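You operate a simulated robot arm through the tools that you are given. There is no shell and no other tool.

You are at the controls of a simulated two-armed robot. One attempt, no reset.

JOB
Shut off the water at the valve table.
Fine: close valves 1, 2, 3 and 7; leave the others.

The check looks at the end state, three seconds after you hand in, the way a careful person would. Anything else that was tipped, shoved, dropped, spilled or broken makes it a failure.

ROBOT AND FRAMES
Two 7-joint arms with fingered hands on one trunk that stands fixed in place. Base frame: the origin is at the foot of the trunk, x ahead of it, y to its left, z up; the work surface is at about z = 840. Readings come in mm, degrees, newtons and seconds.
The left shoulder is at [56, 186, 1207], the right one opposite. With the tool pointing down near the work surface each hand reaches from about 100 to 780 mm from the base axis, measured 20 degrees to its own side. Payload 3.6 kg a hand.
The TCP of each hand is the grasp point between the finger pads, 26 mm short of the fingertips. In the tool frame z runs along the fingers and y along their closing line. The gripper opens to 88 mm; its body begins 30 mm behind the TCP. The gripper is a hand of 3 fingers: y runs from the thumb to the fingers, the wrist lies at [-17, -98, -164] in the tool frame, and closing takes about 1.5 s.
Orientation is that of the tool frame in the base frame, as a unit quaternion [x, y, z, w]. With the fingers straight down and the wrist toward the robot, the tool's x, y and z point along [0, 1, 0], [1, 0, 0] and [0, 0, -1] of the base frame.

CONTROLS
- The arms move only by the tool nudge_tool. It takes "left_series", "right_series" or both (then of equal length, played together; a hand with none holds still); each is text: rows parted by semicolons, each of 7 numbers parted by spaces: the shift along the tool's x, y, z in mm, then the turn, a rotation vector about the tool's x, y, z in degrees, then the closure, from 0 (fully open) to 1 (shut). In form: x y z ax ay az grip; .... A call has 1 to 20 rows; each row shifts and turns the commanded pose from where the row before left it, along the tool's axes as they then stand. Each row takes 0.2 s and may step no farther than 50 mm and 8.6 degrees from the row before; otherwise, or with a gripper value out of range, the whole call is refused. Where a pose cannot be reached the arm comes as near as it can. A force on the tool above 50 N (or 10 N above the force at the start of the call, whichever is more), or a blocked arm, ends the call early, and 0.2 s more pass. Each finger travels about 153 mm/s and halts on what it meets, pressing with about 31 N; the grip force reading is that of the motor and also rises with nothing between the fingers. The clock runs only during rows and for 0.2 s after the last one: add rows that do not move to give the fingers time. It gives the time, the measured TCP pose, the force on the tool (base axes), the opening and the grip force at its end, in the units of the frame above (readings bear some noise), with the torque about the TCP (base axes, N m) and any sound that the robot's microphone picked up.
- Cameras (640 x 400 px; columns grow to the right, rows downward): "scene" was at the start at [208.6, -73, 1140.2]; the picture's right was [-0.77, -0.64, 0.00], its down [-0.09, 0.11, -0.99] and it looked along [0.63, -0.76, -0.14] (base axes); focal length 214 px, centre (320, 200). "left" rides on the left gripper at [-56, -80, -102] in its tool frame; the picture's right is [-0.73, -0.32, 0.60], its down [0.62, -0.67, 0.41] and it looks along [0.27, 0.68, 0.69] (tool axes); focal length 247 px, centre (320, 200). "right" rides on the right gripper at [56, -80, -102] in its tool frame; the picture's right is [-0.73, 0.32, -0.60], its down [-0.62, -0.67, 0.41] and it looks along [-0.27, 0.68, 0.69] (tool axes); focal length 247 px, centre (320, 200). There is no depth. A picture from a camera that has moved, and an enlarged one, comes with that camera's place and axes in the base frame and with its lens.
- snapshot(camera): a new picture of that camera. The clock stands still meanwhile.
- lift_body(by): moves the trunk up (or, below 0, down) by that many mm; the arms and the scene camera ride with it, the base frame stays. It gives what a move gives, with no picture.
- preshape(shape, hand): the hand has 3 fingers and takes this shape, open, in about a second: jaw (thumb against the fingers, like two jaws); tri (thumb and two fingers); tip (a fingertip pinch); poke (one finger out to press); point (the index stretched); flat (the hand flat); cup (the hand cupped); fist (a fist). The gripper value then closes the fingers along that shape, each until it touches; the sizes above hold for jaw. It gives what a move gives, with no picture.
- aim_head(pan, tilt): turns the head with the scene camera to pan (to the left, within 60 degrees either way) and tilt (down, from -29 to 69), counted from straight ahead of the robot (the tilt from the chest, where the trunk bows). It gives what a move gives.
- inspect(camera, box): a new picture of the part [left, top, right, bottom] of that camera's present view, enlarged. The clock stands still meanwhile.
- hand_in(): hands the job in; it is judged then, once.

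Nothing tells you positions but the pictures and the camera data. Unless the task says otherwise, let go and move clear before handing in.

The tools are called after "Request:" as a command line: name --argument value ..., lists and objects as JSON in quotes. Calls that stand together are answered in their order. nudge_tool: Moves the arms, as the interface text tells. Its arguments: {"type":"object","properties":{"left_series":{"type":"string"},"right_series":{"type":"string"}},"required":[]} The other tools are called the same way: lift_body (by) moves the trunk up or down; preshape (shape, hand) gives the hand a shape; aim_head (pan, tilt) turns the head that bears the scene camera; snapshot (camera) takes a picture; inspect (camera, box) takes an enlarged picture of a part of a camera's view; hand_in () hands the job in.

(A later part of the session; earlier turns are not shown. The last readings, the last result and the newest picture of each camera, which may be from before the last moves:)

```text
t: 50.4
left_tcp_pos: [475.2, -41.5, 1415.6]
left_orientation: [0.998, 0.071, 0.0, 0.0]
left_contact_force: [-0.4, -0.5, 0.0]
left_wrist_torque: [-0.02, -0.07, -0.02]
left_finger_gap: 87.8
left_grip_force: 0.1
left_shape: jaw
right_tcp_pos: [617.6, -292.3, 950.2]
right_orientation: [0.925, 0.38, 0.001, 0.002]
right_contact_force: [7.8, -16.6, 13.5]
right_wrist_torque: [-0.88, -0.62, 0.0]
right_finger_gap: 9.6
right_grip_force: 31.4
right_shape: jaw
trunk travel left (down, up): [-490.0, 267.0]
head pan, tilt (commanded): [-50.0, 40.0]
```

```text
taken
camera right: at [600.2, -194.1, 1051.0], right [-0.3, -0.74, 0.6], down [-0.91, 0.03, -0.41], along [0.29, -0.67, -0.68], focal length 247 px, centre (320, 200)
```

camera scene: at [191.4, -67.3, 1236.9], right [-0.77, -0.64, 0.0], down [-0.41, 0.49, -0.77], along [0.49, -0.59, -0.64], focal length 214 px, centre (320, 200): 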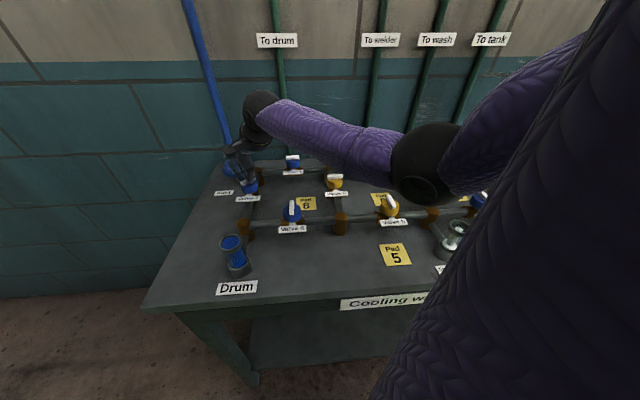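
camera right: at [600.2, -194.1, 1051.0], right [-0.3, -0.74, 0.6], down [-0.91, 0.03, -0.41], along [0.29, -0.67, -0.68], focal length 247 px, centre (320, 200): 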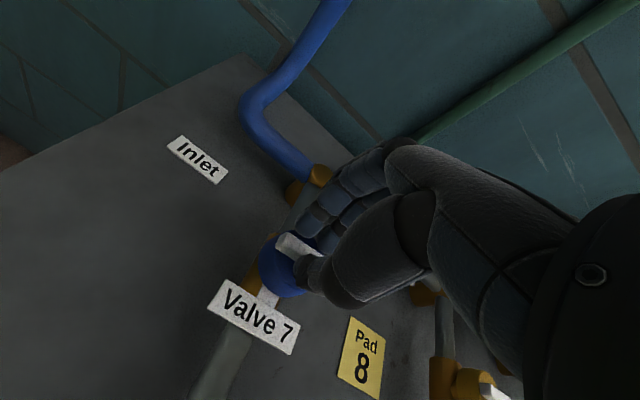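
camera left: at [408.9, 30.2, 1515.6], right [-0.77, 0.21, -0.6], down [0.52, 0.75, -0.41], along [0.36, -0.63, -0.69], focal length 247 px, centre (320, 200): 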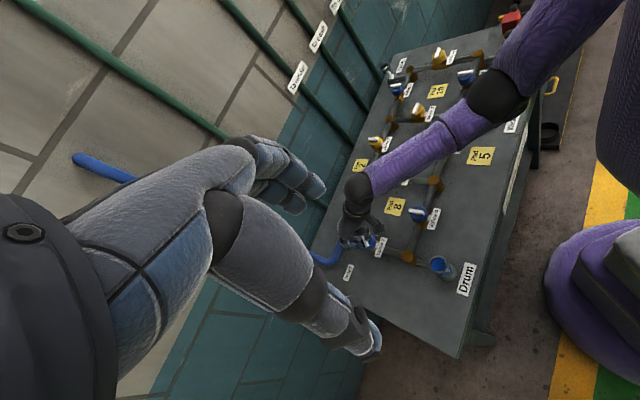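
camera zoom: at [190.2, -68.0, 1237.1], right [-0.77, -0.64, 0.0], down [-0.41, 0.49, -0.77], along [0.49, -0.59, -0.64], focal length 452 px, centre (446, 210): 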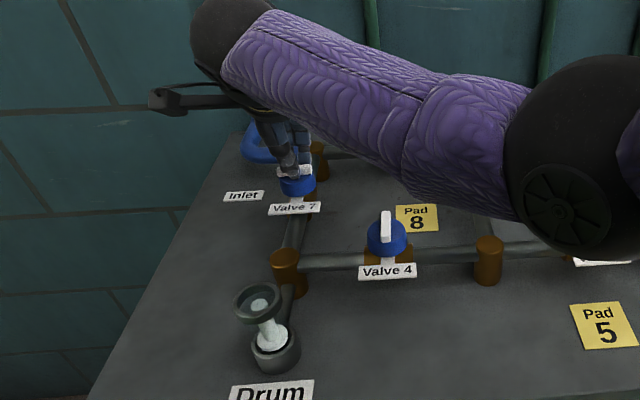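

The drum glass has gone clear: valve 7 is shut. I'll release and lift straight up.

Request:
nudge_tool --right_series "0 0 0 0 0 0 0.7;0 0 0 0 0 0 0.4;0 0 0 0 0 0 0.1;0 0 0 0 0 0 0;0 0 -20 0 0 0 0;0 0 -40 0 0 0 0;0 0 -40 0 0 0 0;0 0 -20 0 0 0 0;0 0 0 0 0 0 0"

Request:
snapshot --camera "right"

Request:
inspect --camera "scene" --box '[180, 100, 340, 290]'

Request:
snapshot --camera "left"

```text
t: 52.4
left_tcp_pos: [474.5, -40.8, 1415.6]
left_orientation: [0.998, 0.069, 0.0, 0.0]
left_contact_force: [0.2, 0.2, 0.4]
left_wrist_torque: [0.01, -0.02, -0.01]
left_finger_gap: 87.9
left_grip_force: 0.0
left_shape: jaw
right_tcp_pos: [617.0, -289.6, 1066.7]
right_orientation: [0.924, 0.381, 0.0, 0.0]
right_contact_force: [-0.4, -0.5, 0.0]
right_wrist_torque: [-0.01, 0.03, 0.01]
right_finger_gap: 87.8
right_grip_force: 0.1
right_shape: jaw
trunk travel left (down, up): [-490.0, 267.0]
head pan, tilt (commanded): [-50.0, 40.0]
```

```text
taken
camera right: at [599.9, -192.3, 1168.9], right [-0.3, -0.74, 0.6], down [-0.91, 0.03, -0.41], along [0.29, -0.67, -0.69], focal length 247 px, centre (320, 200)
```

right: 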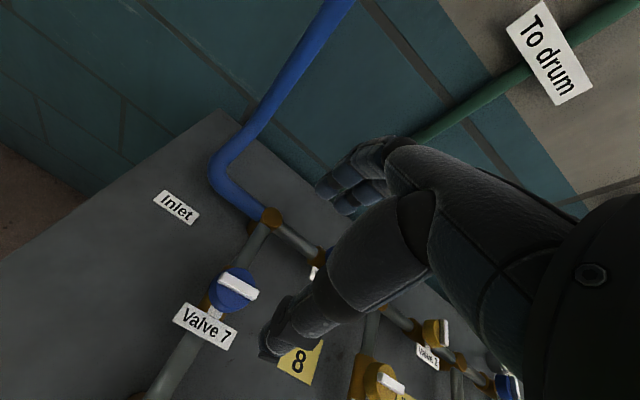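

```text
2.11 times, centred on (260, 195) of scene
camera zoom: at [190.6, -66.7, 1237.0], right [-0.77, -0.64, 0.0], down [-0.41, 0.49, -0.77], along [0.49, -0.59, -0.64], focal length 452 px, centre (446, 210)
```

zoom: 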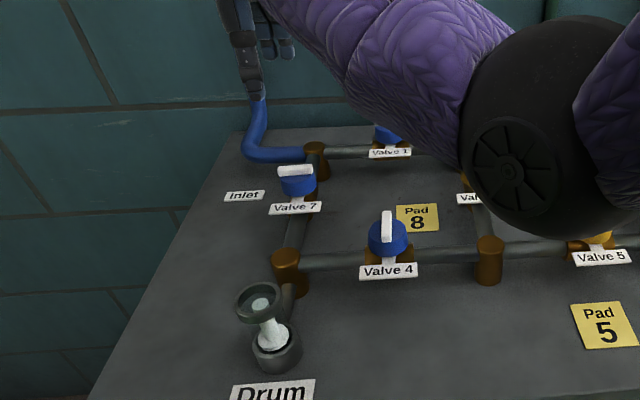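

```text
taken
camera left: at [407.9, 31.0, 1515.8], right [-0.77, 0.21, -0.6], down [0.52, 0.75, -0.41], along [0.36, -0.63, -0.69], focal length 247 px, centre (320, 200)
```

left: 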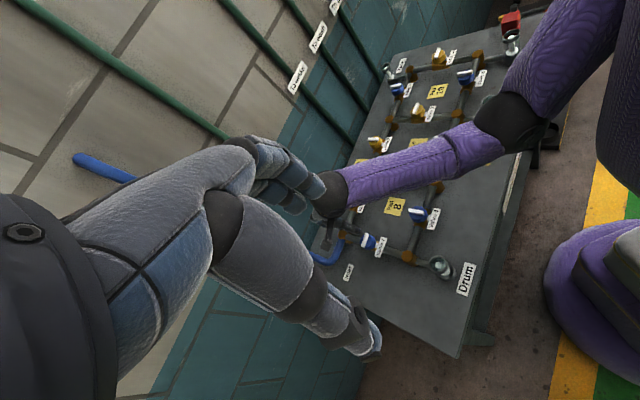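

Valve 7 stands across and drum is clear; only valve 1 is left (a≈−119.5, b≈750). I'll move above it, lower the trunk a bit, and dry-run the 90° turn in the air to see if the arm can reach it.

Request:
nudge_tool --right_series "-28 27.2 0 0 0 0 0;-28 27.2 0 0 0 0 0;-28 27.2 0 0 0 0 0;-28 27.2 0 0 0 0 0;0 0 0 0 0 0 0"

Request:
lift_body --by -70

Request:
nudge_tool --right_series "0 0 0 0 0 8.2 0;0 0 0 0 0 8.2 0;0 0 0 0 0 8.2 0;0 0 0 0 0 8.2 0;0 0 0 0 0 8.2 0;0 0 0 0 0 8.2 0;0 0 0 0 0 8.2 0;0 0 0 0 0 8.2 0;0 0 0 0 0 8.2 0;0 0 0 0 0 8.2 0;0 0 0 0 0 8 0;0 0 0 0 0 0 0"

Request:
snapshot --camera "right"

Request:
snapshot --camera "scene"

Request:
snapshot --camera "left"

```text
t: 53.6
left_tcp_pos: [474.6, -40.1, 1414.3]
left_orientation: [0.998, 0.07, 0.0, 0.0]
left_contact_force: [0.1, 0.5, 0.8]
left_wrist_torque: [-0.02, 0.0, 0.0]
left_finger_gap: 87.6
left_grip_force: 0.0
left_shape: jaw
right_tcp_pos: [613.2, -445.7, 1066.9]
right_orientation: [0.924, 0.381, -0.001, 0.0]
right_contact_force: [2.0, -0.1, 0.1]
right_wrist_torque: [0.01, -0.02, 0.0]
right_finger_gap: 87.8
right_grip_force: 0.1
right_shape: jaw
trunk travel left (down, up): [-490.0, 267.0]
head pan, tilt (commanded): [-50.0, 40.0]
```

```text
t: 54.7
left_tcp_pos: [473.7, -39.0, 1345.4]
left_orientation: [0.998, 0.07, 0.0, 0.0]
left_contact_force: [-1.1, 0.7, 0.9]
left_wrist_torque: [0.0, -0.04, -0.01]
left_finger_gap: 87.6
left_grip_force: 0.0
left_shape: jaw
right_tcp_pos: [613.2, -445.1, 998.2]
right_orientation: [0.924, 0.381, 0.0, 0.0]
right_contact_force: [-0.6, -0.3, 0.2]
right_wrist_torque: [0.04, 0.02, 0.0]
right_finger_gap: 87.7
right_grip_force: 0.0
right_shape: jaw
trunk travel left (down, up): [-420.0, 337.0]
head pan, tilt (commanded): [-50.0, 40.0]
```

```text
t: 57.3
left_tcp_pos: [474.5, -38.4, 1344.2]
left_orientation: [0.998, 0.07, 0.0, 0.0]
left_contact_force: [0.3, 0.3, -0.8]
left_wrist_torque: [-0.04, -0.04, 0.01]
left_finger_gap: 87.8
left_grip_force: 0.0
left_shape: jaw
right_tcp_pos: [568.7, -425.0, 998.3]
right_orientation: [0.923, -0.385, -0.001, 0.0]
right_contact_force: [0.4, -0.5, 0.4]
right_wrist_torque: [-0.03, 0.0, 0.04]
right_finger_gap: 87.7
right_grip_force: 0.0
right_shape: jaw
right hand out of reach, approached as far as the arm can: row 8, 9, 10, 11
trunk travel left (down, up): [-420.0, 337.0]
head pan, tilt (commanded): [-50.0, 40.0]
```

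```text
taken
camera right: at [664.2, -408.6, 1101.7], right [-0.74, 0.3, 0.6], down [0.03, 0.91, -0.41], along [-0.67, -0.29, -0.69], focal length 247 px, centre (320, 200)
```

right: 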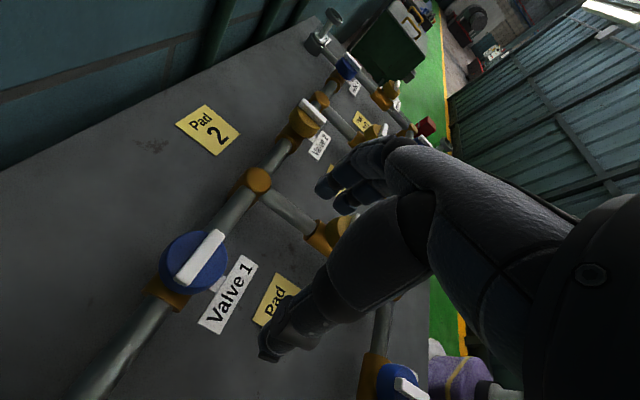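

```text
taken
camera scene: at [196.3, -66.6, 1163.7], right [-0.77, -0.64, 0.0], down [-0.41, 0.49, -0.77], along [0.49, -0.59, -0.64], focal length 214 px, centre (320, 200)
```

scene: 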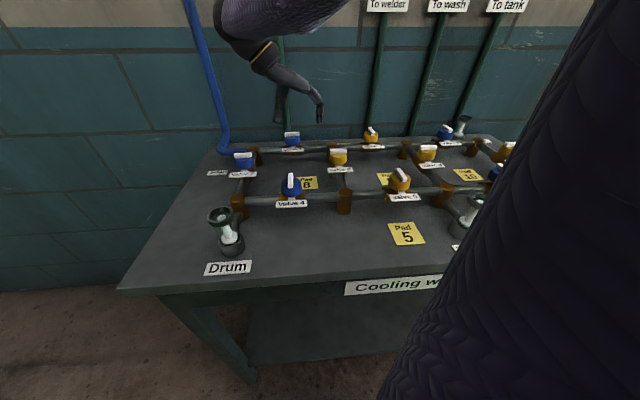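

```text
taken
camera left: at [408.0, 31.1, 1445.8], right [-0.77, 0.21, -0.6], down [0.52, 0.75, -0.41], along [0.36, -0.63, -0.69], focal length 247 px, centre (320, 200)
```

left: 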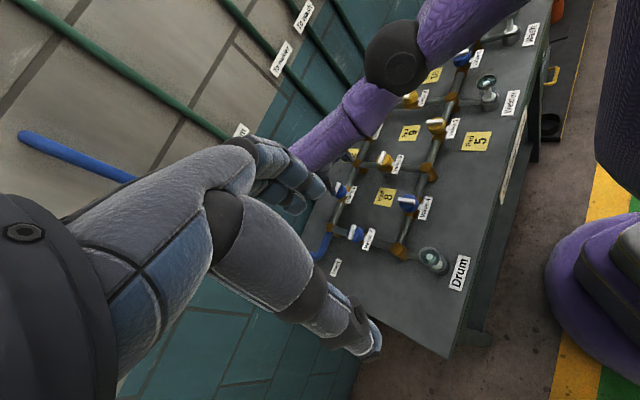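

The full turn at valve 1 is out of reach past about 57° with the hand upright. I'll swing back, grip and turn it as far as reach allows, then finish by pushing the bar's end with the fingertips.

Request:
nudge_tool --right_series "0 0 0 0 0 -8.2 0;0 0 0 0 0 -8.2 0;0 0 0 0 0 -8.2 0;0 0 0 0 0 -8.2 0;0 0 0 0 0 -8.2 0;0 0 0 0 0 -8.2 0;0 0 0 0 0 -8.2 0;0 0 0 0 0 -8.2 0;0 0 0 0 0 -8.2 0;0 0 0 0 0 -8.2 0;0 0 0 0 0 -8 0;0 0 0 0 0 0 0"

Request:
inspect --camera "right" --box '[170, 210, 330, 360]'

Request:
snapshot --camera "scene"

```text
t: 59.9
left_tcp_pos: [475.3, -39.0, 1344.1]
left_orientation: [0.998, 0.07, 0.0, 0.0]
left_contact_force: [0.3, 0.4, 0.3]
left_wrist_torque: [-0.01, -0.01, -0.02]
left_finger_gap: 87.7
left_grip_force: 0.0
left_shape: jaw
right_tcp_pos: [690.9, -444.4, 972.4]
right_orientation: [0.924, 0.382, 0.001, 0.0]
right_contact_force: [-0.4, 0.1, 0.8]
right_wrist_torque: [0.01, 0.05, 0.0]
right_finger_gap: 87.9
right_grip_force: 0.0
right_shape: jaw
right hand out of reach, approached as far as the arm can: row 1, 2, 3, 4, 5, 6, 7, 8, 9, 10, 11
trunk travel left (down, up): [-420.0, 337.0]
head pan, tilt (commanded): [-50.0, 40.0]
```

```text
2.67 times, centred on (250, 285) of right
camera zoom: at [674.0, -347.7, 1075.1], right [-0.3, -0.74, 0.6], down [-0.91, 0.03, -0.41], along [0.29, -0.67, -0.69], focal length 659 px, centre (507, -27)
```

zoom: 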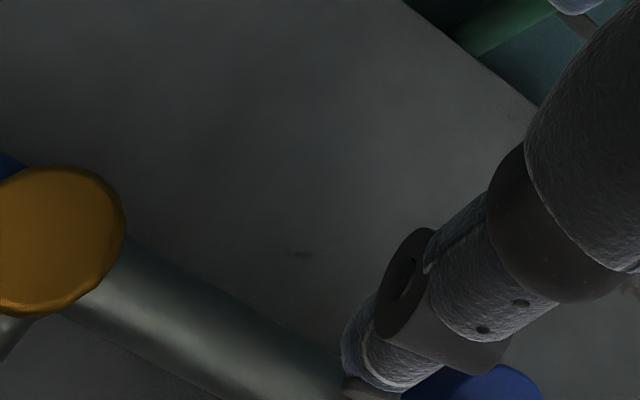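

```text
taken
camera scene: at [196.2, -66.5, 1163.7], right [-0.77, -0.64, 0.0], down [-0.41, 0.49, -0.77], along [0.49, -0.59, -0.64], focal length 214 px, centre (320, 200)
```

scene: 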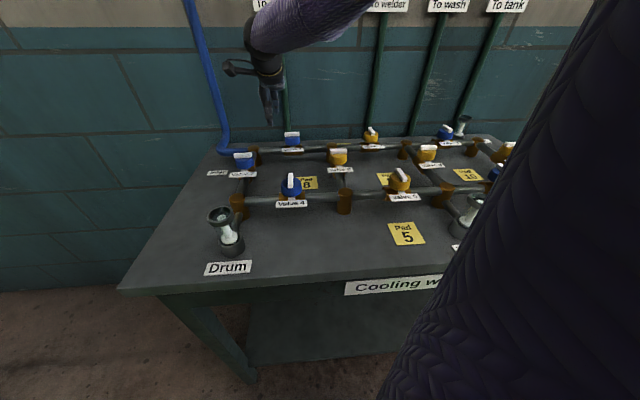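

The commanded pose drifted while out of reach: the hand is now at about (a −174, b 803), behind valve 1 but touching nothing. I'll back it toward the robot and up in small moves, reading the pose.

Request:
nudge_tool --right_series "0 -10 -10 0 0 0 0;0 -10 -10 0 0 0 0;0 0 0 0 0 0 0"

```text
t: 60.7
left_tcp_pos: [473.6, -38.4, 1344.3]
left_orientation: [0.998, 0.07, 0.001, 0.0]
left_contact_force: [-0.7, 0.5, 0.6]
left_wrist_torque: [-0.01, -0.03, -0.01]
left_finger_gap: 87.7
left_grip_force: 0.1
left_shape: jaw
right_tcp_pos: [697.2, -434.3, 988.2]
right_orientation: [0.925, 0.381, 0.0, -0.001]
right_contact_force: [0.1, -0.8, 0.1]
right_wrist_torque: [0.02, 0.01, 0.0]
right_finger_gap: 87.7
right_grip_force: 0.0
right_shape: jaw
right hand out of reach, approached as far as the arm can: row 1, 2
trunk travel left (down, up): [-420.0, 337.0]
head pan, tilt (commanded): [-50.0, 40.0]
```

The arm seems stuck nearly straight (elbow fully extended), pointing past the target. Before moving further I'll look at what the hand is near.

Request:
snapshot --camera "right"

Request:
snapshot --camera "left"

Request:
inspect --camera "scene" --box '[180, 0, 340, 180]'

```text
taken
camera right: at [680.1, -337.0, 1090.6], right [-0.3, -0.74, 0.6], down [-0.91, 0.03, -0.41], along [0.29, -0.67, -0.69], focal length 247 px, centre (320, 200)
```

right: 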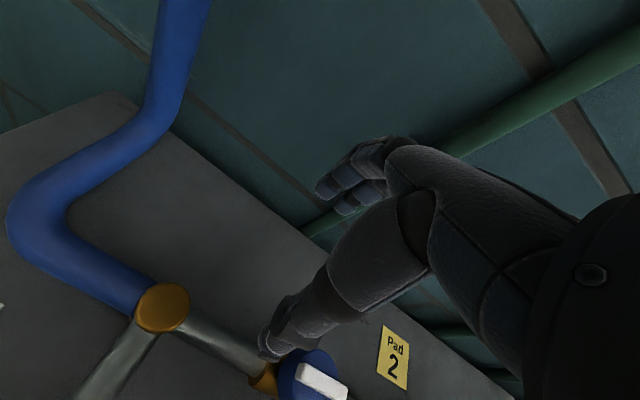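

```text
taken
camera left: at [407.9, 31.0, 1445.8], right [-0.77, 0.21, -0.6], down [0.52, 0.75, -0.41], along [0.36, -0.63, -0.69], focal length 247 px, centre (320, 200)
```

left: 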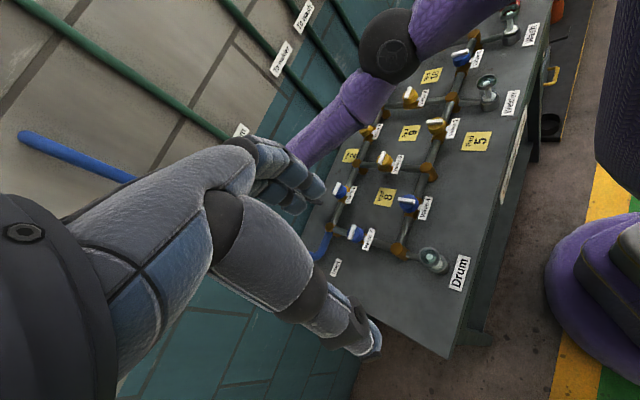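

```text
2.22 times, centred on (260, 90) of scene
camera zoom: at [196.2, -66.7, 1163.7], right [-0.77, -0.64, 0.0], down [-0.41, 0.49, -0.77], along [0.49, -0.59, -0.64], focal length 477 px, centre (453, 444)
```

zoom: 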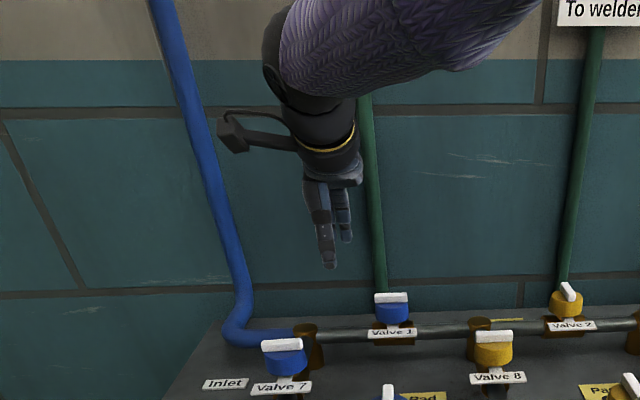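

The hand is close to the wall side (table back edge at b≈895), so I'll close the fingers to gain clearance and pull the command toward the robot and upward to get the elbow to bend.

Request:
nudge_tool --right_series "0 -10 -5 0 0 0 0.5;0 -25 -10 0 0 0 1;0 -25 -10 0 0 0 1;0 -25 -10 0 0 0 1;0 0 0 0 0 0 1"

Request:
snapshot --camera "left"

```text
t: 61.9
left_tcp_pos: [474.7, -40.7, 1344.9]
left_orientation: [0.998, 0.07, 0.0, 0.0]
left_contact_force: [-0.4, 0.1, 0.0]
left_wrist_torque: [0.02, -0.02, 0.0]
left_finger_gap: 87.6
left_grip_force: 0.0
left_shape: jaw
right_tcp_pos: [707.9, -386.0, 1008.6]
right_orientation: [0.925, 0.381, -0.001, -0.001]
right_contact_force: [-0.2, 1.2, 0.3]
right_wrist_torque: [0.02, -0.02, 0.0]
right_finger_gap: 0.0
right_grip_force: 30.8
right_shape: jaw
right hand out of reach, approached as far as the arm can: row 1, 2, 3, 4
trunk travel left (down, up): [-420.0, 337.0]
head pan, tilt (commanded): [-50.0, 40.0]
```

```text
taken
camera left: at [407.9, 30.7, 1445.8], right [-0.77, 0.21, -0.6], down [0.53, 0.75, -0.41], along [0.36, -0.63, -0.69], focal length 247 px, centre (320, 200)
```

left: 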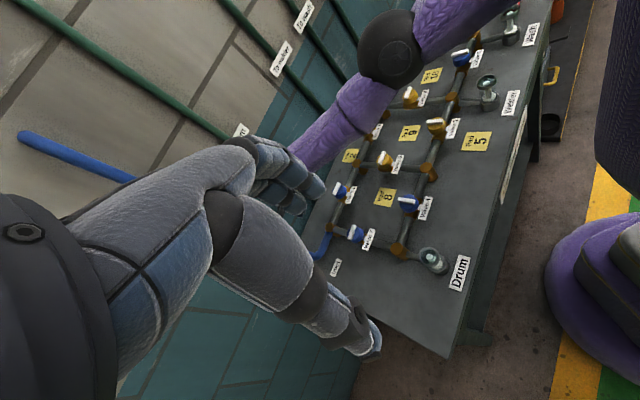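

Still extended, but slowly retreating. I'll raise the command well above the table while pulling in, which should make the elbow flex safely.

Request:
nudge_tool --right_series "0 -15 -40 0 0 0 1;0 -15 -40 0 0 0 1;0 -15 -40 0 0 0 1;0 0 0 0 0 0 1"

Request:
snapshot --camera "left"

Request:
snapshot --camera "scene"

```text
t: 62.9
left_tcp_pos: [474.9, -41.5, 1343.8]
left_orientation: [0.998, 0.07, 0.0, 0.0]
left_contact_force: [0.2, 0.2, 0.4]
left_wrist_torque: [0.01, 0.01, 0.03]
left_finger_gap: 87.9
left_grip_force: 0.1
left_shape: jaw
right_tcp_pos: [720.3, -358.5, 1127.0]
right_orientation: [0.925, 0.381, -0.001, 0.0]
right_contact_force: [-0.1, 0.5, 0.5]
right_wrist_torque: [0.01, -0.01, 0.02]
right_finger_gap: 0.0
right_grip_force: 31.0
right_shape: jaw
right hand out of reach, approached as far as the arm can: row 1, 2, 3
trunk travel left (down, up): [-420.0, 337.0]
head pan, tilt (commanded): [-50.0, 40.0]
```

```text
taken
camera left: at [408.3, 30.5, 1445.7], right [-0.77, 0.21, -0.6], down [0.52, 0.75, -0.41], along [0.36, -0.63, -0.69], focal length 247 px, centre (320, 200)
```

left: 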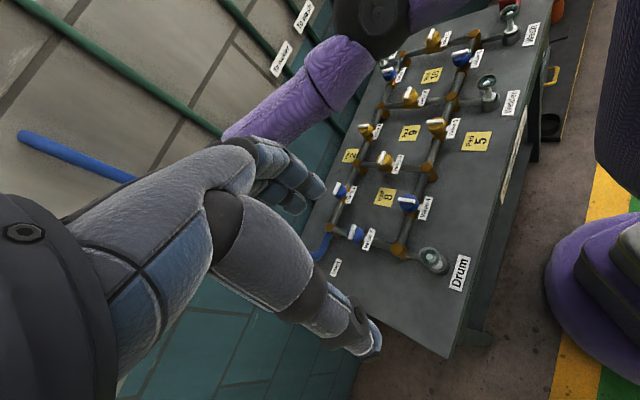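

```text
taken
camera scene: at [196.5, -67.1, 1163.6], right [-0.77, -0.64, 0.0], down [-0.41, 0.49, -0.77], along [0.49, -0.59, -0.64], focal length 214 px, centre (320, 200)
```

scene: 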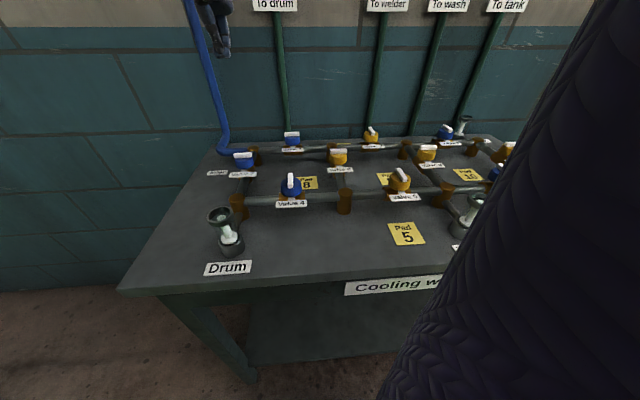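

The hand is now high and clear (z≈1127). I'll raise the trunk a little, which may re-base the command on the actual pose, then try pulling in again.

Request:
lift_body --by 30

Request:
nudge_tool --right_series "0 -20 0 0 0 0 1;0 0 0 0 0 0 1"

```text
t: 63.6
left_tcp_pos: [474.3, -39.8, 1374.9]
left_orientation: [0.998, 0.07, -0.001, 0.0]
left_contact_force: [-0.2, -0.3, 0.7]
left_wrist_torque: [-0.02, 0.0, 0.01]
left_finger_gap: 87.6
left_grip_force: 0.0
left_shape: jaw
right_tcp_pos: [719.0, -356.4, 1159.5]
right_orientation: [0.924, 0.381, 0.002, -0.001]
right_contact_force: [0.7, 0.0, 0.9]
right_wrist_torque: [0.0, 0.0, -0.02]
right_finger_gap: 0.0
right_grip_force: 30.9
right_shape: jaw
trunk travel left (down, up): [-450.0, 307.0]
head pan, tilt (commanded): [-50.0, 40.0]
```

```text
t: 64.2
left_tcp_pos: [473.8, -39.8, 1374.9]
left_orientation: [0.998, 0.07, -0.001, 0.0]
left_contact_force: [-0.1, 0.9, 1.2]
left_wrist_torque: [0.02, 0.05, 0.0]
left_finger_gap: 87.8
left_grip_force: 0.0
left_shape: jaw
right_tcp_pos: [702.5, -342.4, 1159.9]
right_orientation: [0.925, 0.38, 0.001, 0.0]
right_contact_force: [0.4, -0.1, -0.6]
right_wrist_torque: [0.0, -0.02, 0.0]
right_finger_gap: 0.0
right_grip_force: 30.9
right_shape: jaw
trunk travel left (down, up): [-450.0, 307.0]
head pan, tilt (commanded): [-50.0, 40.0]
```

That freed the arm: no out-of-reach, and the hand moved as commanded (now a −255, b 739, z 1160). I'll move it over to valve 1, open the fingers, and set the trunk height.

Request:
nudge_tool --right_series "-34 -5 0 0 0 0 0.5;-34 -5 0 0 0 0 0;-34 -5 0 0 0 0 0;-33 -5 0 0 0 0 0;0 0 0 0 0 0 0"

Request:
lift_body --by -60

Request:
nudge_tool --right_series "0 31 30 0 0 0 0;0 0 40 0 0 0 0;0 0 0 0 0 0 0"

Request:
snapshot --camera "right"

Request:
snapshot --camera "left"

Request:
snapshot --camera "scene"

```text
t: 65.5
left_tcp_pos: [474.3, -38.4, 1376.1]
left_orientation: [0.998, 0.069, 0.0, 0.0]
left_contact_force: [-0.4, 0.0, 0.6]
left_wrist_torque: [0.02, -0.01, 0.01]
left_finger_gap: 87.8
left_grip_force: 0.1
left_shape: jaw
right_tcp_pos: [592.9, -422.4, 1159.4]
right_orientation: [0.925, 0.381, 0.002, 0.0]
right_contact_force: [0.2, 0.2, -0.8]
right_wrist_torque: [0.01, -0.01, -0.02]
right_finger_gap: 87.6
right_grip_force: 0.1
right_shape: jaw
trunk travel left (down, up): [-450.0, 307.0]
head pan, tilt (commanded): [-50.0, 40.0]
```

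```text
t: 66.5
left_tcp_pos: [473.8, -39.8, 1315.0]
left_orientation: [0.998, 0.069, -0.001, 0.0]
left_contact_force: [0.3, 0.2, 0.5]
left_wrist_torque: [0.01, 0.0, 0.01]
left_finger_gap: 87.7
left_grip_force: 0.0
left_shape: jaw
right_tcp_pos: [594.6, -423.7, 1100.3]
right_orientation: [0.925, 0.381, 0.002, 0.0]
right_contact_force: [-0.7, -0.5, 0.3]
right_wrist_torque: [-0.05, 0.01, -0.01]
right_finger_gap: 87.7
right_grip_force: 0.1
right_shape: jaw
trunk travel left (down, up): [-390.0, 367.0]
head pan, tilt (commanded): [-50.0, 40.0]
```

```text
t: 67.2
left_tcp_pos: [474.3, -39.4, 1315.1]
left_orientation: [0.998, 0.07, 0.0, 0.0]
left_contact_force: [-0.1, 0.4, -0.5]
left_wrist_torque: [-0.01, -0.01, 0.04]
left_finger_gap: 87.5
left_grip_force: 0.0
left_shape: jaw
right_tcp_pos: [615.6, -446.5, 1029.8]
right_orientation: [0.925, 0.381, 0.002, 0.0]
right_contact_force: [1.3, 0.4, -0.2]
right_wrist_torque: [0.01, 0.0, 0.0]
right_finger_gap: 87.8
right_grip_force: 0.0
right_shape: jaw
trunk travel left (down, up): [-390.0, 367.0]
head pan, tilt (commanded): [-50.0, 40.0]
```

```text
taken
camera right: at [598.6, -349.2, 1131.9], right [-0.3, -0.74, 0.6], down [-0.91, 0.03, -0.41], along [0.29, -0.67, -0.69], focal length 247 px, centre (320, 200)
```

right: 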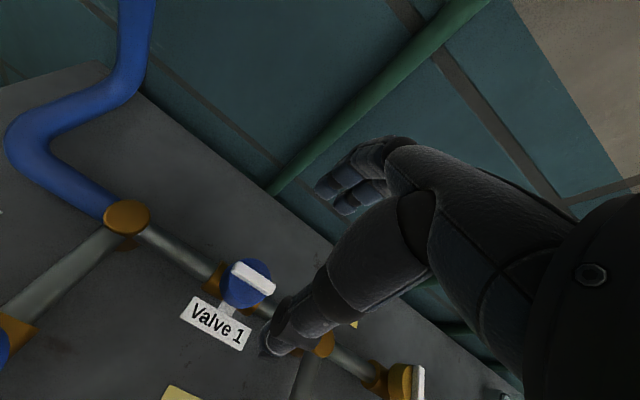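

```text
taken
camera left: at [408.0, 30.9, 1415.8], right [-0.77, 0.21, -0.6], down [0.52, 0.75, -0.41], along [0.36, -0.63, -0.69], focal length 247 px, centre (320, 200)
```

left: 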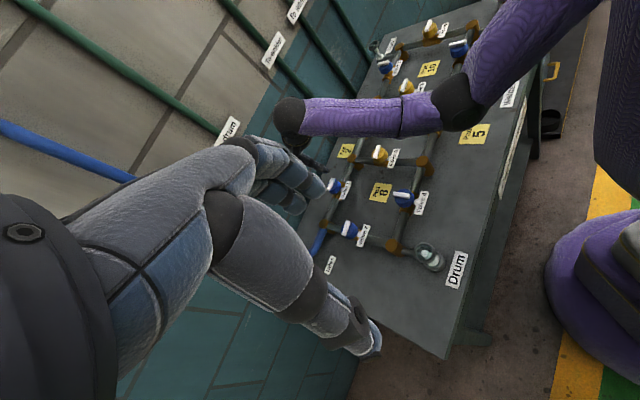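

```text
taken
camera scene: at [199.5, -66.7, 1131.9], right [-0.77, -0.64, 0.0], down [-0.41, 0.49, -0.77], along [0.49, -0.59, -0.64], focal length 214 px, centre (320, 200)
```

scene: 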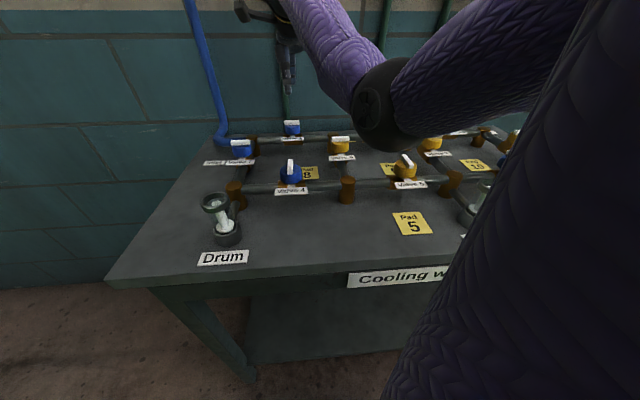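

The hand is back over valve 1. I'll raise the trunk 30 mm for elbow clearance and check alignment before descending.

Request:
lift_body --by 30

Request:
nudge_tool --right_series "0 0 20 0 0 0 0;0 0 20 0 0 0 0;0 0 0 0 0 0 0"

Request:
inspect --camera "right" --box '[170, 220, 330, 370]'

```text
t: 68.0
left_tcp_pos: [475.0, -39.6, 1345.3]
left_orientation: [0.998, 0.069, -0.001, 0.0]
left_contact_force: [0.1, 0.3, -0.2]
left_wrist_torque: [-0.01, 0.01, -0.02]
left_finger_gap: 87.7
left_grip_force: 0.1
left_shape: jaw
right_tcp_pos: [617.1, -445.7, 1059.0]
right_orientation: [0.925, 0.381, 0.002, 0.0]
right_contact_force: [-0.9, -0.1, -0.7]
right_wrist_torque: [0.0, -0.04, -0.02]
right_finger_gap: 87.7
right_grip_force: 0.1
right_shape: jaw
trunk travel left (down, up): [-420.0, 337.0]
head pan, tilt (commanded): [-50.0, 40.0]
```

```text
t: 68.8
left_tcp_pos: [474.8, -39.1, 1344.4]
left_orientation: [0.998, 0.069, 0.0, 0.0]
left_contact_force: [-0.3, 0.7, 0.2]
left_wrist_torque: [-0.01, 0.0, -0.02]
left_finger_gap: 87.6
left_grip_force: 0.1
left_shape: jaw
right_tcp_pos: [616.2, -445.3, 1019.3]
right_orientation: [0.925, 0.381, 0.001, 0.0]
right_contact_force: [0.0, 0.1, 0.4]
right_wrist_torque: [-0.02, -0.01, -0.02]
right_finger_gap: 88.0
right_grip_force: 0.1
right_shape: jaw
trunk travel left (down, up): [-420.0, 337.0]
head pan, tilt (commanded): [-50.0, 40.0]
```

```text
2.67 times, centred on (250, 295) of right
camera zoom: at [598.8, -348.3, 1122.1], right [-0.3, -0.74, 0.6], down [-0.91, 0.03, -0.41], along [0.29, -0.67, -0.69], focal length 659 px, centre (507, -53)
```

zoom: 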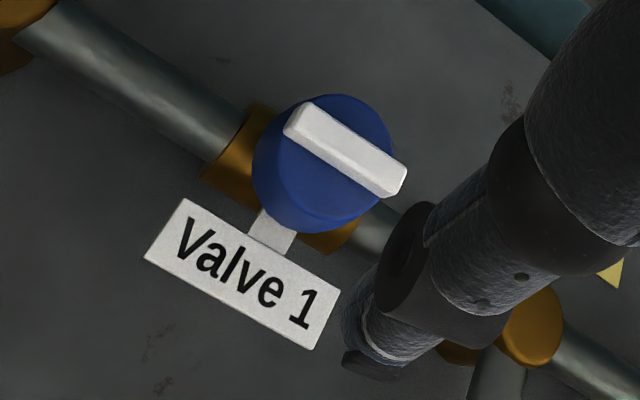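

Well aligned (within 1 mm). Descending and closing on valve 1's bar.

Request:
nudge_tool --right_series "0 0 30 0 0 0 0;0 0 25 0 0 0 0;0 0 15 0 0 0 0;0 0 0 0 0 0 0.3;0 0 0 0 0 0 0.6;0 0 0 0 0 0 0.8;0 0 0 0 0 0 1;0 0 0 0 0 0 1;0 0 0 0 0 0 1"

Request:
inspect --camera "right" --box '[220, 170, 400, 320]'

Request:
snapshot --camera "scene"

```text
t: 70.8
left_tcp_pos: [474.2, -40.3, 1344.0]
left_orientation: [0.998, 0.07, 0.0, 0.001]
left_contact_force: [-0.1, -0.2, 0.3]
left_wrist_torque: [0.0, -0.01, -0.02]
left_finger_gap: 87.7
left_grip_force: 0.0
left_shape: jaw
right_tcp_pos: [617.0, -445.7, 948.3]
right_orientation: [0.925, 0.38, 0.002, 0.0]
right_contact_force: [-0.3, 0.1, -1.4]
right_wrist_torque: [-0.02, 0.02, -0.01]
right_finger_gap: 4.4
right_grip_force: 30.8
right_shape: jaw
trunk travel left (down, up): [-420.0, 337.0]
head pan, tilt (commanded): [-50.0, 40.0]
```

```text
2.67 times, centred on (310, 245) of right
camera zoom: at [600.2, -349.6, 1051.4], right [-0.3, -0.74, 0.6], down [-0.91, 0.03, -0.41], along [0.29, -0.67, -0.69], focal length 659 px, centre (347, 80)
```

zoom: 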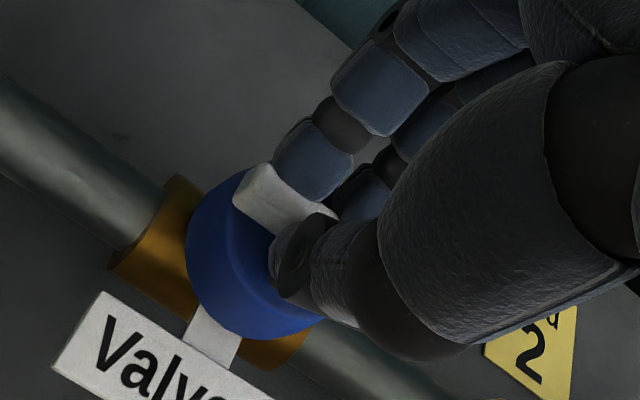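

```text
taken
camera scene: at [196.3, -66.7, 1163.7], right [-0.77, -0.64, 0.0], down [-0.41, 0.49, -0.77], along [0.49, -0.59, -0.64], focal length 214 px, centre (320, 200)
```

scene: 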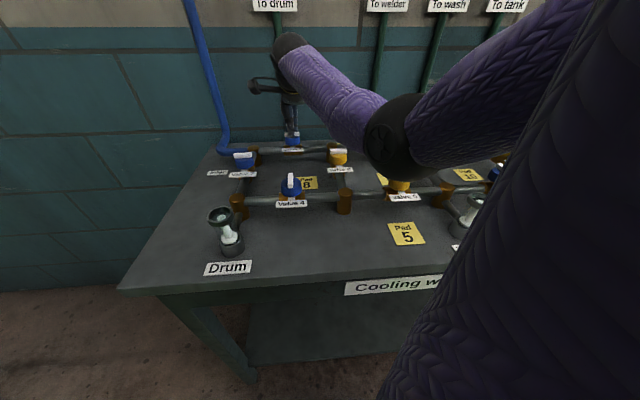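

The bar looks pinched between thumb and fingers (gap 4 mm). I'll test with a 16° clockwise turn.

Request:
nudge_tool --right_series "0 0 0 0 0 8 1;0 0 0 0 0 8 1;0 0 0 0 0 0 1"

Request:
inspect --camera "right" --box '[220, 170, 400, 320]'

Request:
inspect --camera "scene" --box '[230, 70, 350, 180]'

```text
t: 71.6
left_tcp_pos: [474.3, -39.2, 1344.5]
left_orientation: [0.998, 0.069, 0.0, 0.0]
left_contact_force: [0.0, 0.0, -0.8]
left_wrist_torque: [-0.02, 0.02, -0.03]
left_finger_gap: 87.8
left_grip_force: 0.1
left_shape: jaw
right_tcp_pos: [616.2, -447.2, 949.6]
right_orientation: [0.969, 0.247, 0.002, 0.0]
right_contact_force: [1.1, -1.4, -2.8]
right_wrist_torque: [-0.06, -0.05, -0.01]
right_finger_gap: 3.9
right_grip_force: 31.4
right_shape: jaw
trunk travel left (down, up): [-420.0, 337.0]
head pan, tilt (commanded): [-50.0, 40.0]
```

```text
2.67 times, centred on (310, 245) of right
camera zoom: at [627.1, -349.2, 1051.6], right [-0.49, -0.63, 0.6], down [-0.86, 0.28, -0.41], along [0.09, -0.72, -0.69], focal length 659 px, centre (347, 80)
```

zoom: 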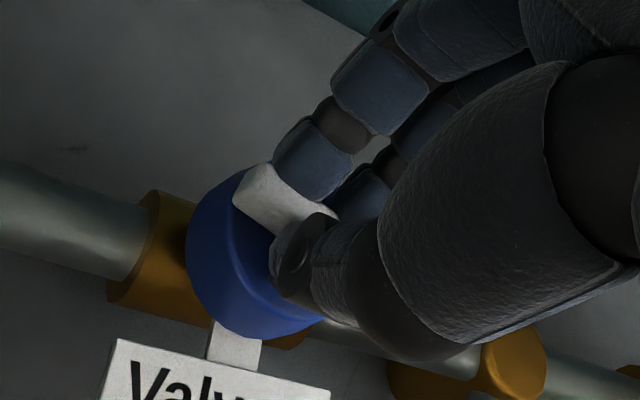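

```text
3.64 times, centred on (290, 125) of scene
camera zoom: at [196.5, -67.0, 1163.6], right [-0.77, -0.64, 0.0], down [-0.41, 0.49, -0.77], along [0.49, -0.59, -0.64], focal length 780 px, centre (429, 473)
```

zoom: 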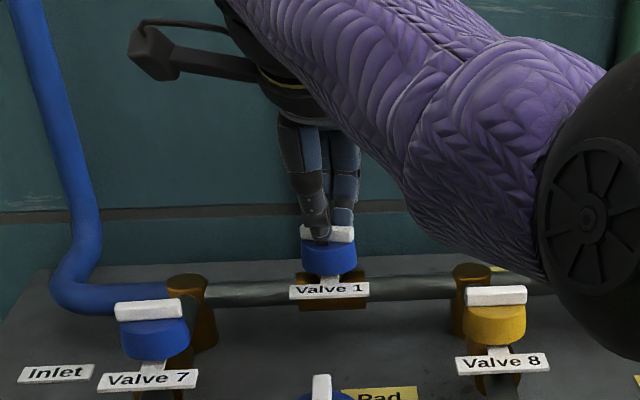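

The bar follows. I'll turn on to 48°, which stays within reach.

Request:
nudge_tool --right_series "0 0 0 0 0 8 1;0 0 0 0 0 8 1;0 0 0 0 0 8 1;0 0 0 0 0 8 1;0 0 0 0 0 0 1"

Request:
snapshot --camera "right"

Request:
inspect --camera "scene" --box '[230, 70, 350, 180]'

```text
t: 72.8
left_tcp_pos: [473.8, -40.1, 1344.5]
left_orientation: [0.998, 0.069, 0.001, 0.0]
left_contact_force: [0.6, 0.2, 0.3]
left_wrist_torque: [-0.02, 0.03, 0.02]
left_finger_gap: 87.8
left_grip_force: 0.0
left_shape: jaw
right_tcp_pos: [615.1, -447.3, 948.5]
right_orientation: [1.0, -0.029, 0.002, 0.0]
right_contact_force: [-2.7, -3.9, -2.4]
right_wrist_torque: [-0.1, 0.08, 0.0]
right_finger_gap: 4.1
right_grip_force: 30.9
right_shape: jaw
trunk travel left (down, up): [-420.0, 337.0]
head pan, tilt (commanded): [-50.0, 40.0]
```

```text
taken
camera right: at [676.1, -370.1, 1051.6], right [-0.75, -0.28, 0.6], down [-0.58, 0.7, -0.41], along [-0.3, -0.66, -0.69], focal length 247 px, centre (320, 200)
```

right: 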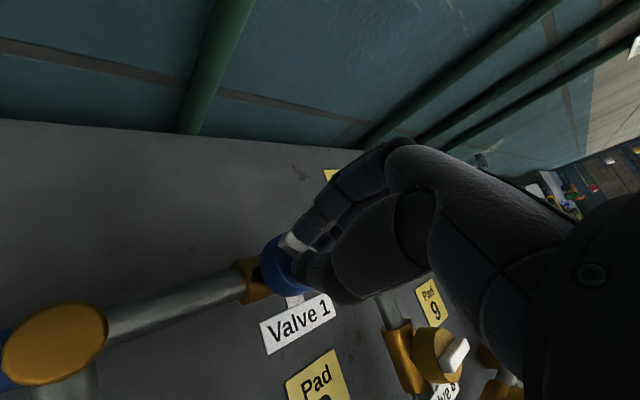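

```text
3.64 times, centred on (290, 125) of scene
camera zoom: at [196.1, -67.3, 1163.7], right [-0.77, -0.64, 0.0], down [-0.41, 0.49, -0.77], along [0.49, -0.59, -0.64], focal length 780 px, centre (429, 473)
```

zoom: 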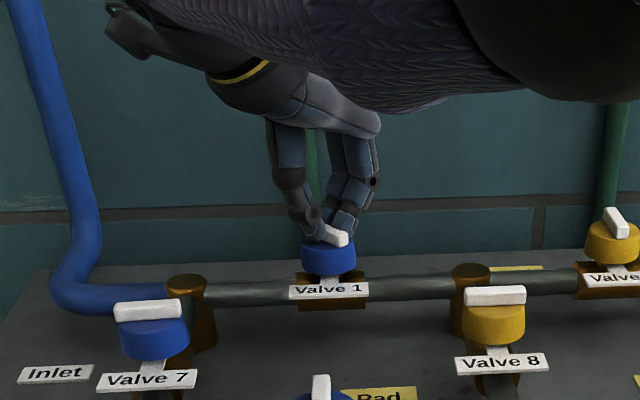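

At 48° the bar is turned about halfway. I'll release, lift, swing the hand back to square, and shut the fingers so I can push the bar's front end the rest of the way.

Request:
nudge_tool --right_series "0 0 0 0 0 0 0.7;0 0 0 0 0 0 0.4;0 0 0 0 0 0 0.1;0 0 0 0 0 0 0;0 0 -20 0 0 0 0;0 0 -30 0 0 0 0;0 0 0 0 0 -8 0;0 0 0 0 0 -8 0;0 0 0 0 0 -8 0;0 0 0 0 0 -8 0.4;0 0 0 0 0 -8 0.7;0 0 0 0 0 -8 1;0 0 0 0 0 0 1;0 0 0 0 0 0 1;0 0 0 0 0 0 1"

Request:
inspect --camera "right" --box '[180, 160, 400, 360]'

Request:
inspect --camera "scene" --box '[230, 70, 350, 180]'

```text
t: 76.0
left_tcp_pos: [474.6, -40.0, 1344.8]
left_orientation: [0.998, 0.07, 0.001, 0.001]
left_contact_force: [-0.6, 0.1, -0.7]
left_wrist_torque: [0.0, -0.03, -0.01]
left_finger_gap: 87.6
left_grip_force: 0.0
left_shape: jaw
right_tcp_pos: [616.1, -446.7, 998.5]
right_orientation: [0.925, 0.38, 0.001, 0.0]
right_contact_force: [1.1, -0.9, -0.6]
right_wrist_torque: [-0.04, 0.01, 0.01]
right_finger_gap: 0.0
right_grip_force: 31.1
right_shape: jaw
trunk travel left (down, up): [-420.0, 337.0]
head pan, tilt (commanded): [-50.0, 40.0]
```

```text
2.00 times, centred on (290, 260) of right
camera zoom: at [598.9, -349.4, 1101.6], right [-0.3, -0.74, 0.6], down [-0.91, 0.03, -0.41], along [0.29, -0.67, -0.69], focal length 494 px, centre (380, 80)
```

zoom: 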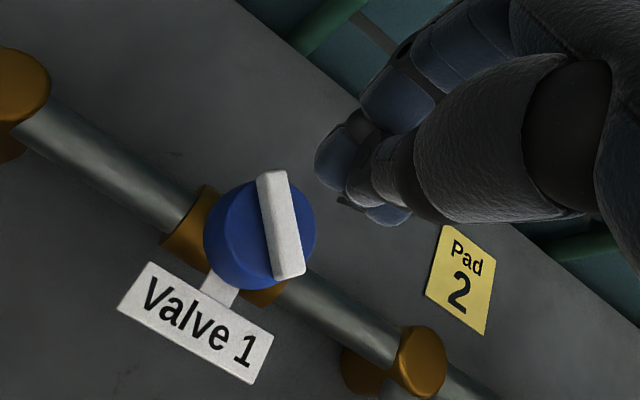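

```text
3.64 times, centred on (290, 125) of scene
camera zoom: at [196.2, -66.6, 1163.7], right [-0.77, -0.64, 0.0], down [-0.41, 0.49, -0.77], along [0.49, -0.59, -0.64], focal length 780 px, centre (429, 473)
```

zoom: 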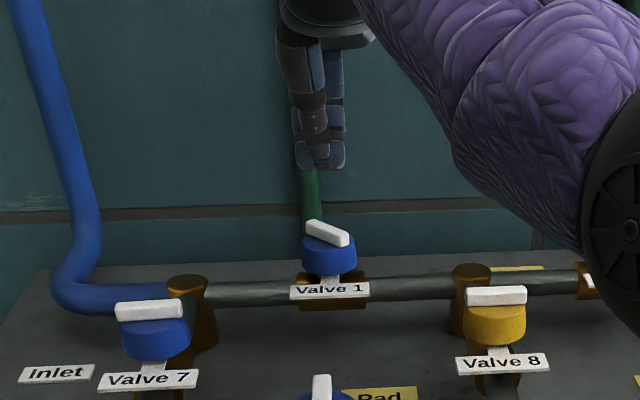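

The bar stands at about 49°, centre confirmed at (−120, 750). I'll bring the closed fingertips down just right-behind the bar's front half, clear of it by about 15 mm.

Request:
nudge_tool --right_series "-18 -1 0 0 0 0 1;-18 -1 0 0 0 0 1;0 0 20 0 0 0 1;0 0 20 0 0 0 1;0 0 9 0 0 0 1;0 0 0 0 0 0 1"

Request:
inspect --camera "right" --box '[180, 160, 400, 360]'

Request:
inspect --camera "scene" --box '[240, 90, 340, 180]'

```text
t: 77.4
left_tcp_pos: [474.3, -40.4, 1344.4]
left_orientation: [0.998, 0.07, 0.0, 0.0]
left_contact_force: [0.0, -0.3, 0.2]
left_wrist_torque: [-0.01, 0.0, 0.0]
left_finger_gap: 87.5
left_grip_force: 0.0
left_shape: jaw
right_tcp_pos: [589.3, -470.6, 948.8]
right_orientation: [0.924, 0.381, 0.002, 0.0]
right_contact_force: [-0.1, 0.3, 0.4]
right_wrist_torque: [0.03, 0.01, 0.0]
right_finger_gap: 0.3
right_grip_force: 30.3
right_shape: jaw
trunk travel left (down, up): [-420.0, 337.0]
head pan, tilt (commanded): [-50.0, 40.0]
```

```text
2.00 times, centred on (290, 260) of right
camera zoom: at [572.8, -373.3, 1051.8], right [-0.3, -0.74, 0.6], down [-0.91, 0.03, -0.41], along [0.29, -0.67, -0.69], focal length 494 px, centre (380, 80)
```

zoom: 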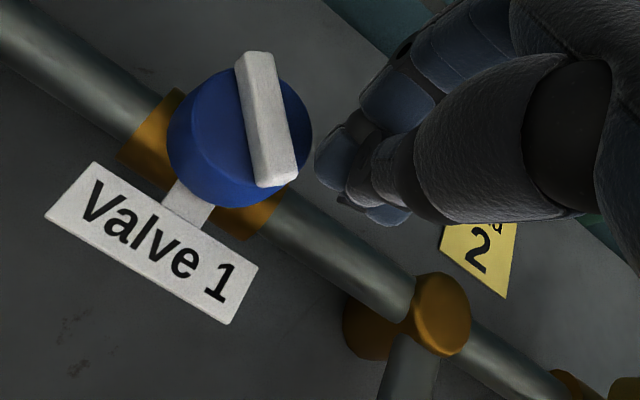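

```text
4.44 times, centred on (290, 135) of scene
camera zoom: at [196.1, -66.7, 1163.7], right [-0.77, -0.64, 0.0], down [-0.41, 0.49, -0.77], along [0.49, -0.59, -0.64], focal length 953 px, centre (453, 489)
```

zoom: 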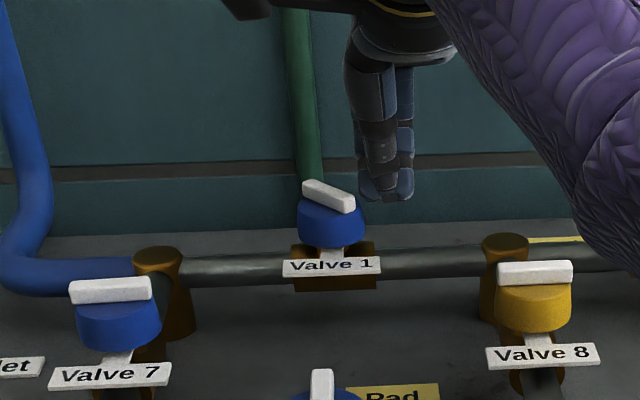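

The fully closed tips sit slightly higher than expected, only just overlapping the bar's height. I'll go 5 mm lower and begin pushing, watching forces.

Request:
nudge_tool --right_series "0 0 5 0 0 0 1;4 -3 0 0 0 0 1;4 -3.5 0 0 0 0 1;1.5 -3.5 0 0 0 0 1;0 0 0 0 0 0 1"

Request:
inspect --camera "right" --box '[180, 160, 400, 360]'

Request:
inspect --camera "scene" --box '[240, 90, 340, 180]'

```text
t: 78.6
left_tcp_pos: [474.8, -37.9, 1344.8]
left_orientation: [0.998, 0.07, 0.0, 0.001]
left_contact_force: [0.3, -0.1, 0.7]
left_wrist_torque: [-0.02, 0.02, -0.03]
left_finger_gap: 87.8
left_grip_force: 0.0
left_shape: jaw
right_tcp_pos: [593.5, -451.3, 947.8]
right_orientation: [0.924, 0.382, 0.007, 0.002]
right_contact_force: [-4.3, 1.5, 11.6]
right_wrist_torque: [0.13, 0.07, 0.04]
right_finger_gap: 0.0
right_grip_force: 31.4
right_shape: jaw
trunk travel left (down, up): [-420.0, 337.0]
head pan, tilt (commanded): [-50.0, 40.0]
```

```text
2.00 times, centred on (290, 260) of right
camera zoom: at [573.8, -355.4, 1049.7], right [-0.3, -0.75, 0.59], down [-0.91, 0.03, -0.42], along [0.3, -0.66, -0.69], focal length 494 px, centre (380, 80)
```

zoom: 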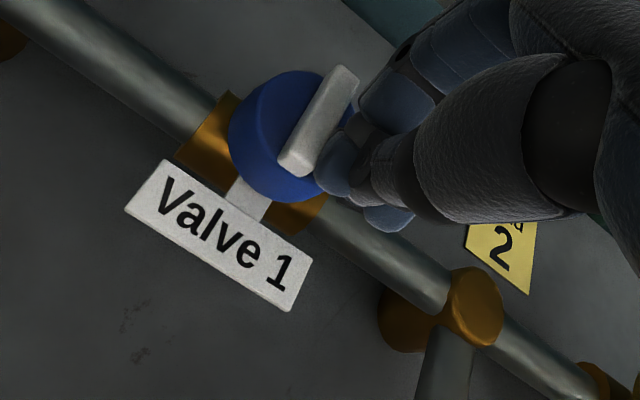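

```text
4.44 times, centred on (290, 135) of scene
camera zoom: at [196.4, -65.2, 1163.9], right [-0.77, -0.64, 0.0], down [-0.41, 0.49, -0.77], along [0.49, -0.59, -0.64], focal length 953 px, centre (453, 489)
```

zoom: 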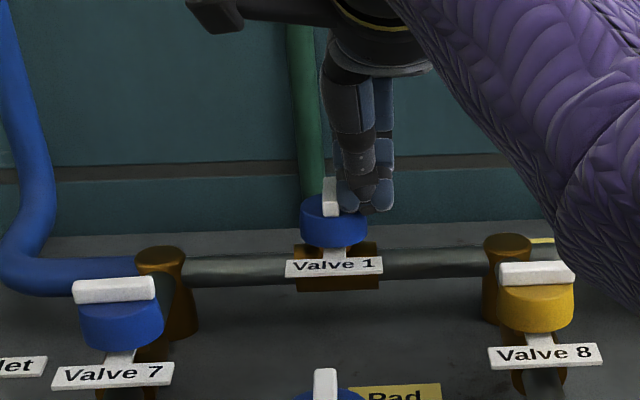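

The bar has swung to about 88°, nearly square. I'll ease up 2 mm off the disc, and press a touch more on the front end to seat it fully.

Request:
nudge_tool --right_series "0 0 -2 0 0 0 1;-1 -5 0 0 0 0 1;2 0 0 0 0 0 1;1.5 0 0 0 0 0 1;0 0 0 0 0 0 1"

Request:
inspect --camera "right" --box '[180, 160, 400, 360]'

Request:
inspect --camera "scene" --box '[240, 90, 340, 180]'

```text
t: 79.8
left_tcp_pos: [474.0, -39.9, 1345.4]
left_orientation: [0.998, 0.07, 0.0, 0.001]
left_contact_force: [-0.1, 0.2, -0.6]
left_wrist_torque: [0.0, 0.02, 0.0]
left_finger_gap: 87.6
left_grip_force: 0.0
left_shape: jaw
right_tcp_pos: [587.7, -450.3, 947.0]
right_orientation: [0.924, 0.381, 0.001, 0.001]
right_contact_force: [-2.9, 0.3, 2.2]
right_wrist_torque: [0.0, 0.06, 0.04]
right_finger_gap: 0.1
right_grip_force: 30.9
right_shape: jaw
trunk travel left (down, up): [-420.0, 337.0]
head pan, tilt (commanded): [-50.0, 40.0]
```

```text
2.00 times, centred on (290, 260) of right
camera zoom: at [570.1, -354.1, 1049.2], right [-0.3, -0.74, 0.6], down [-0.91, 0.03, -0.41], along [0.29, -0.67, -0.69], focal length 494 px, centre (380, 80)
```

zoom: 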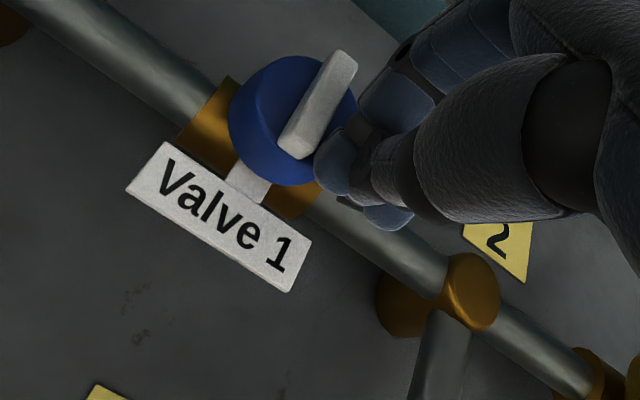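

```text
4.44 times, centred on (290, 135) of scene
camera zoom: at [195.6, -66.5, 1163.8], right [-0.77, -0.64, 0.0], down [-0.41, 0.49, -0.77], along [0.49, -0.59, -0.64], focal length 953 px, centre (453, 489)
```

zoom: 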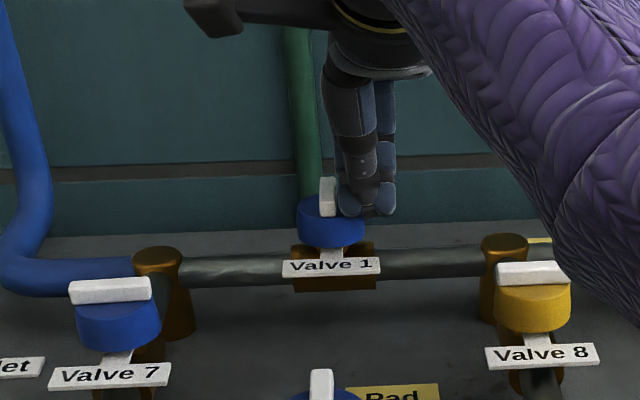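

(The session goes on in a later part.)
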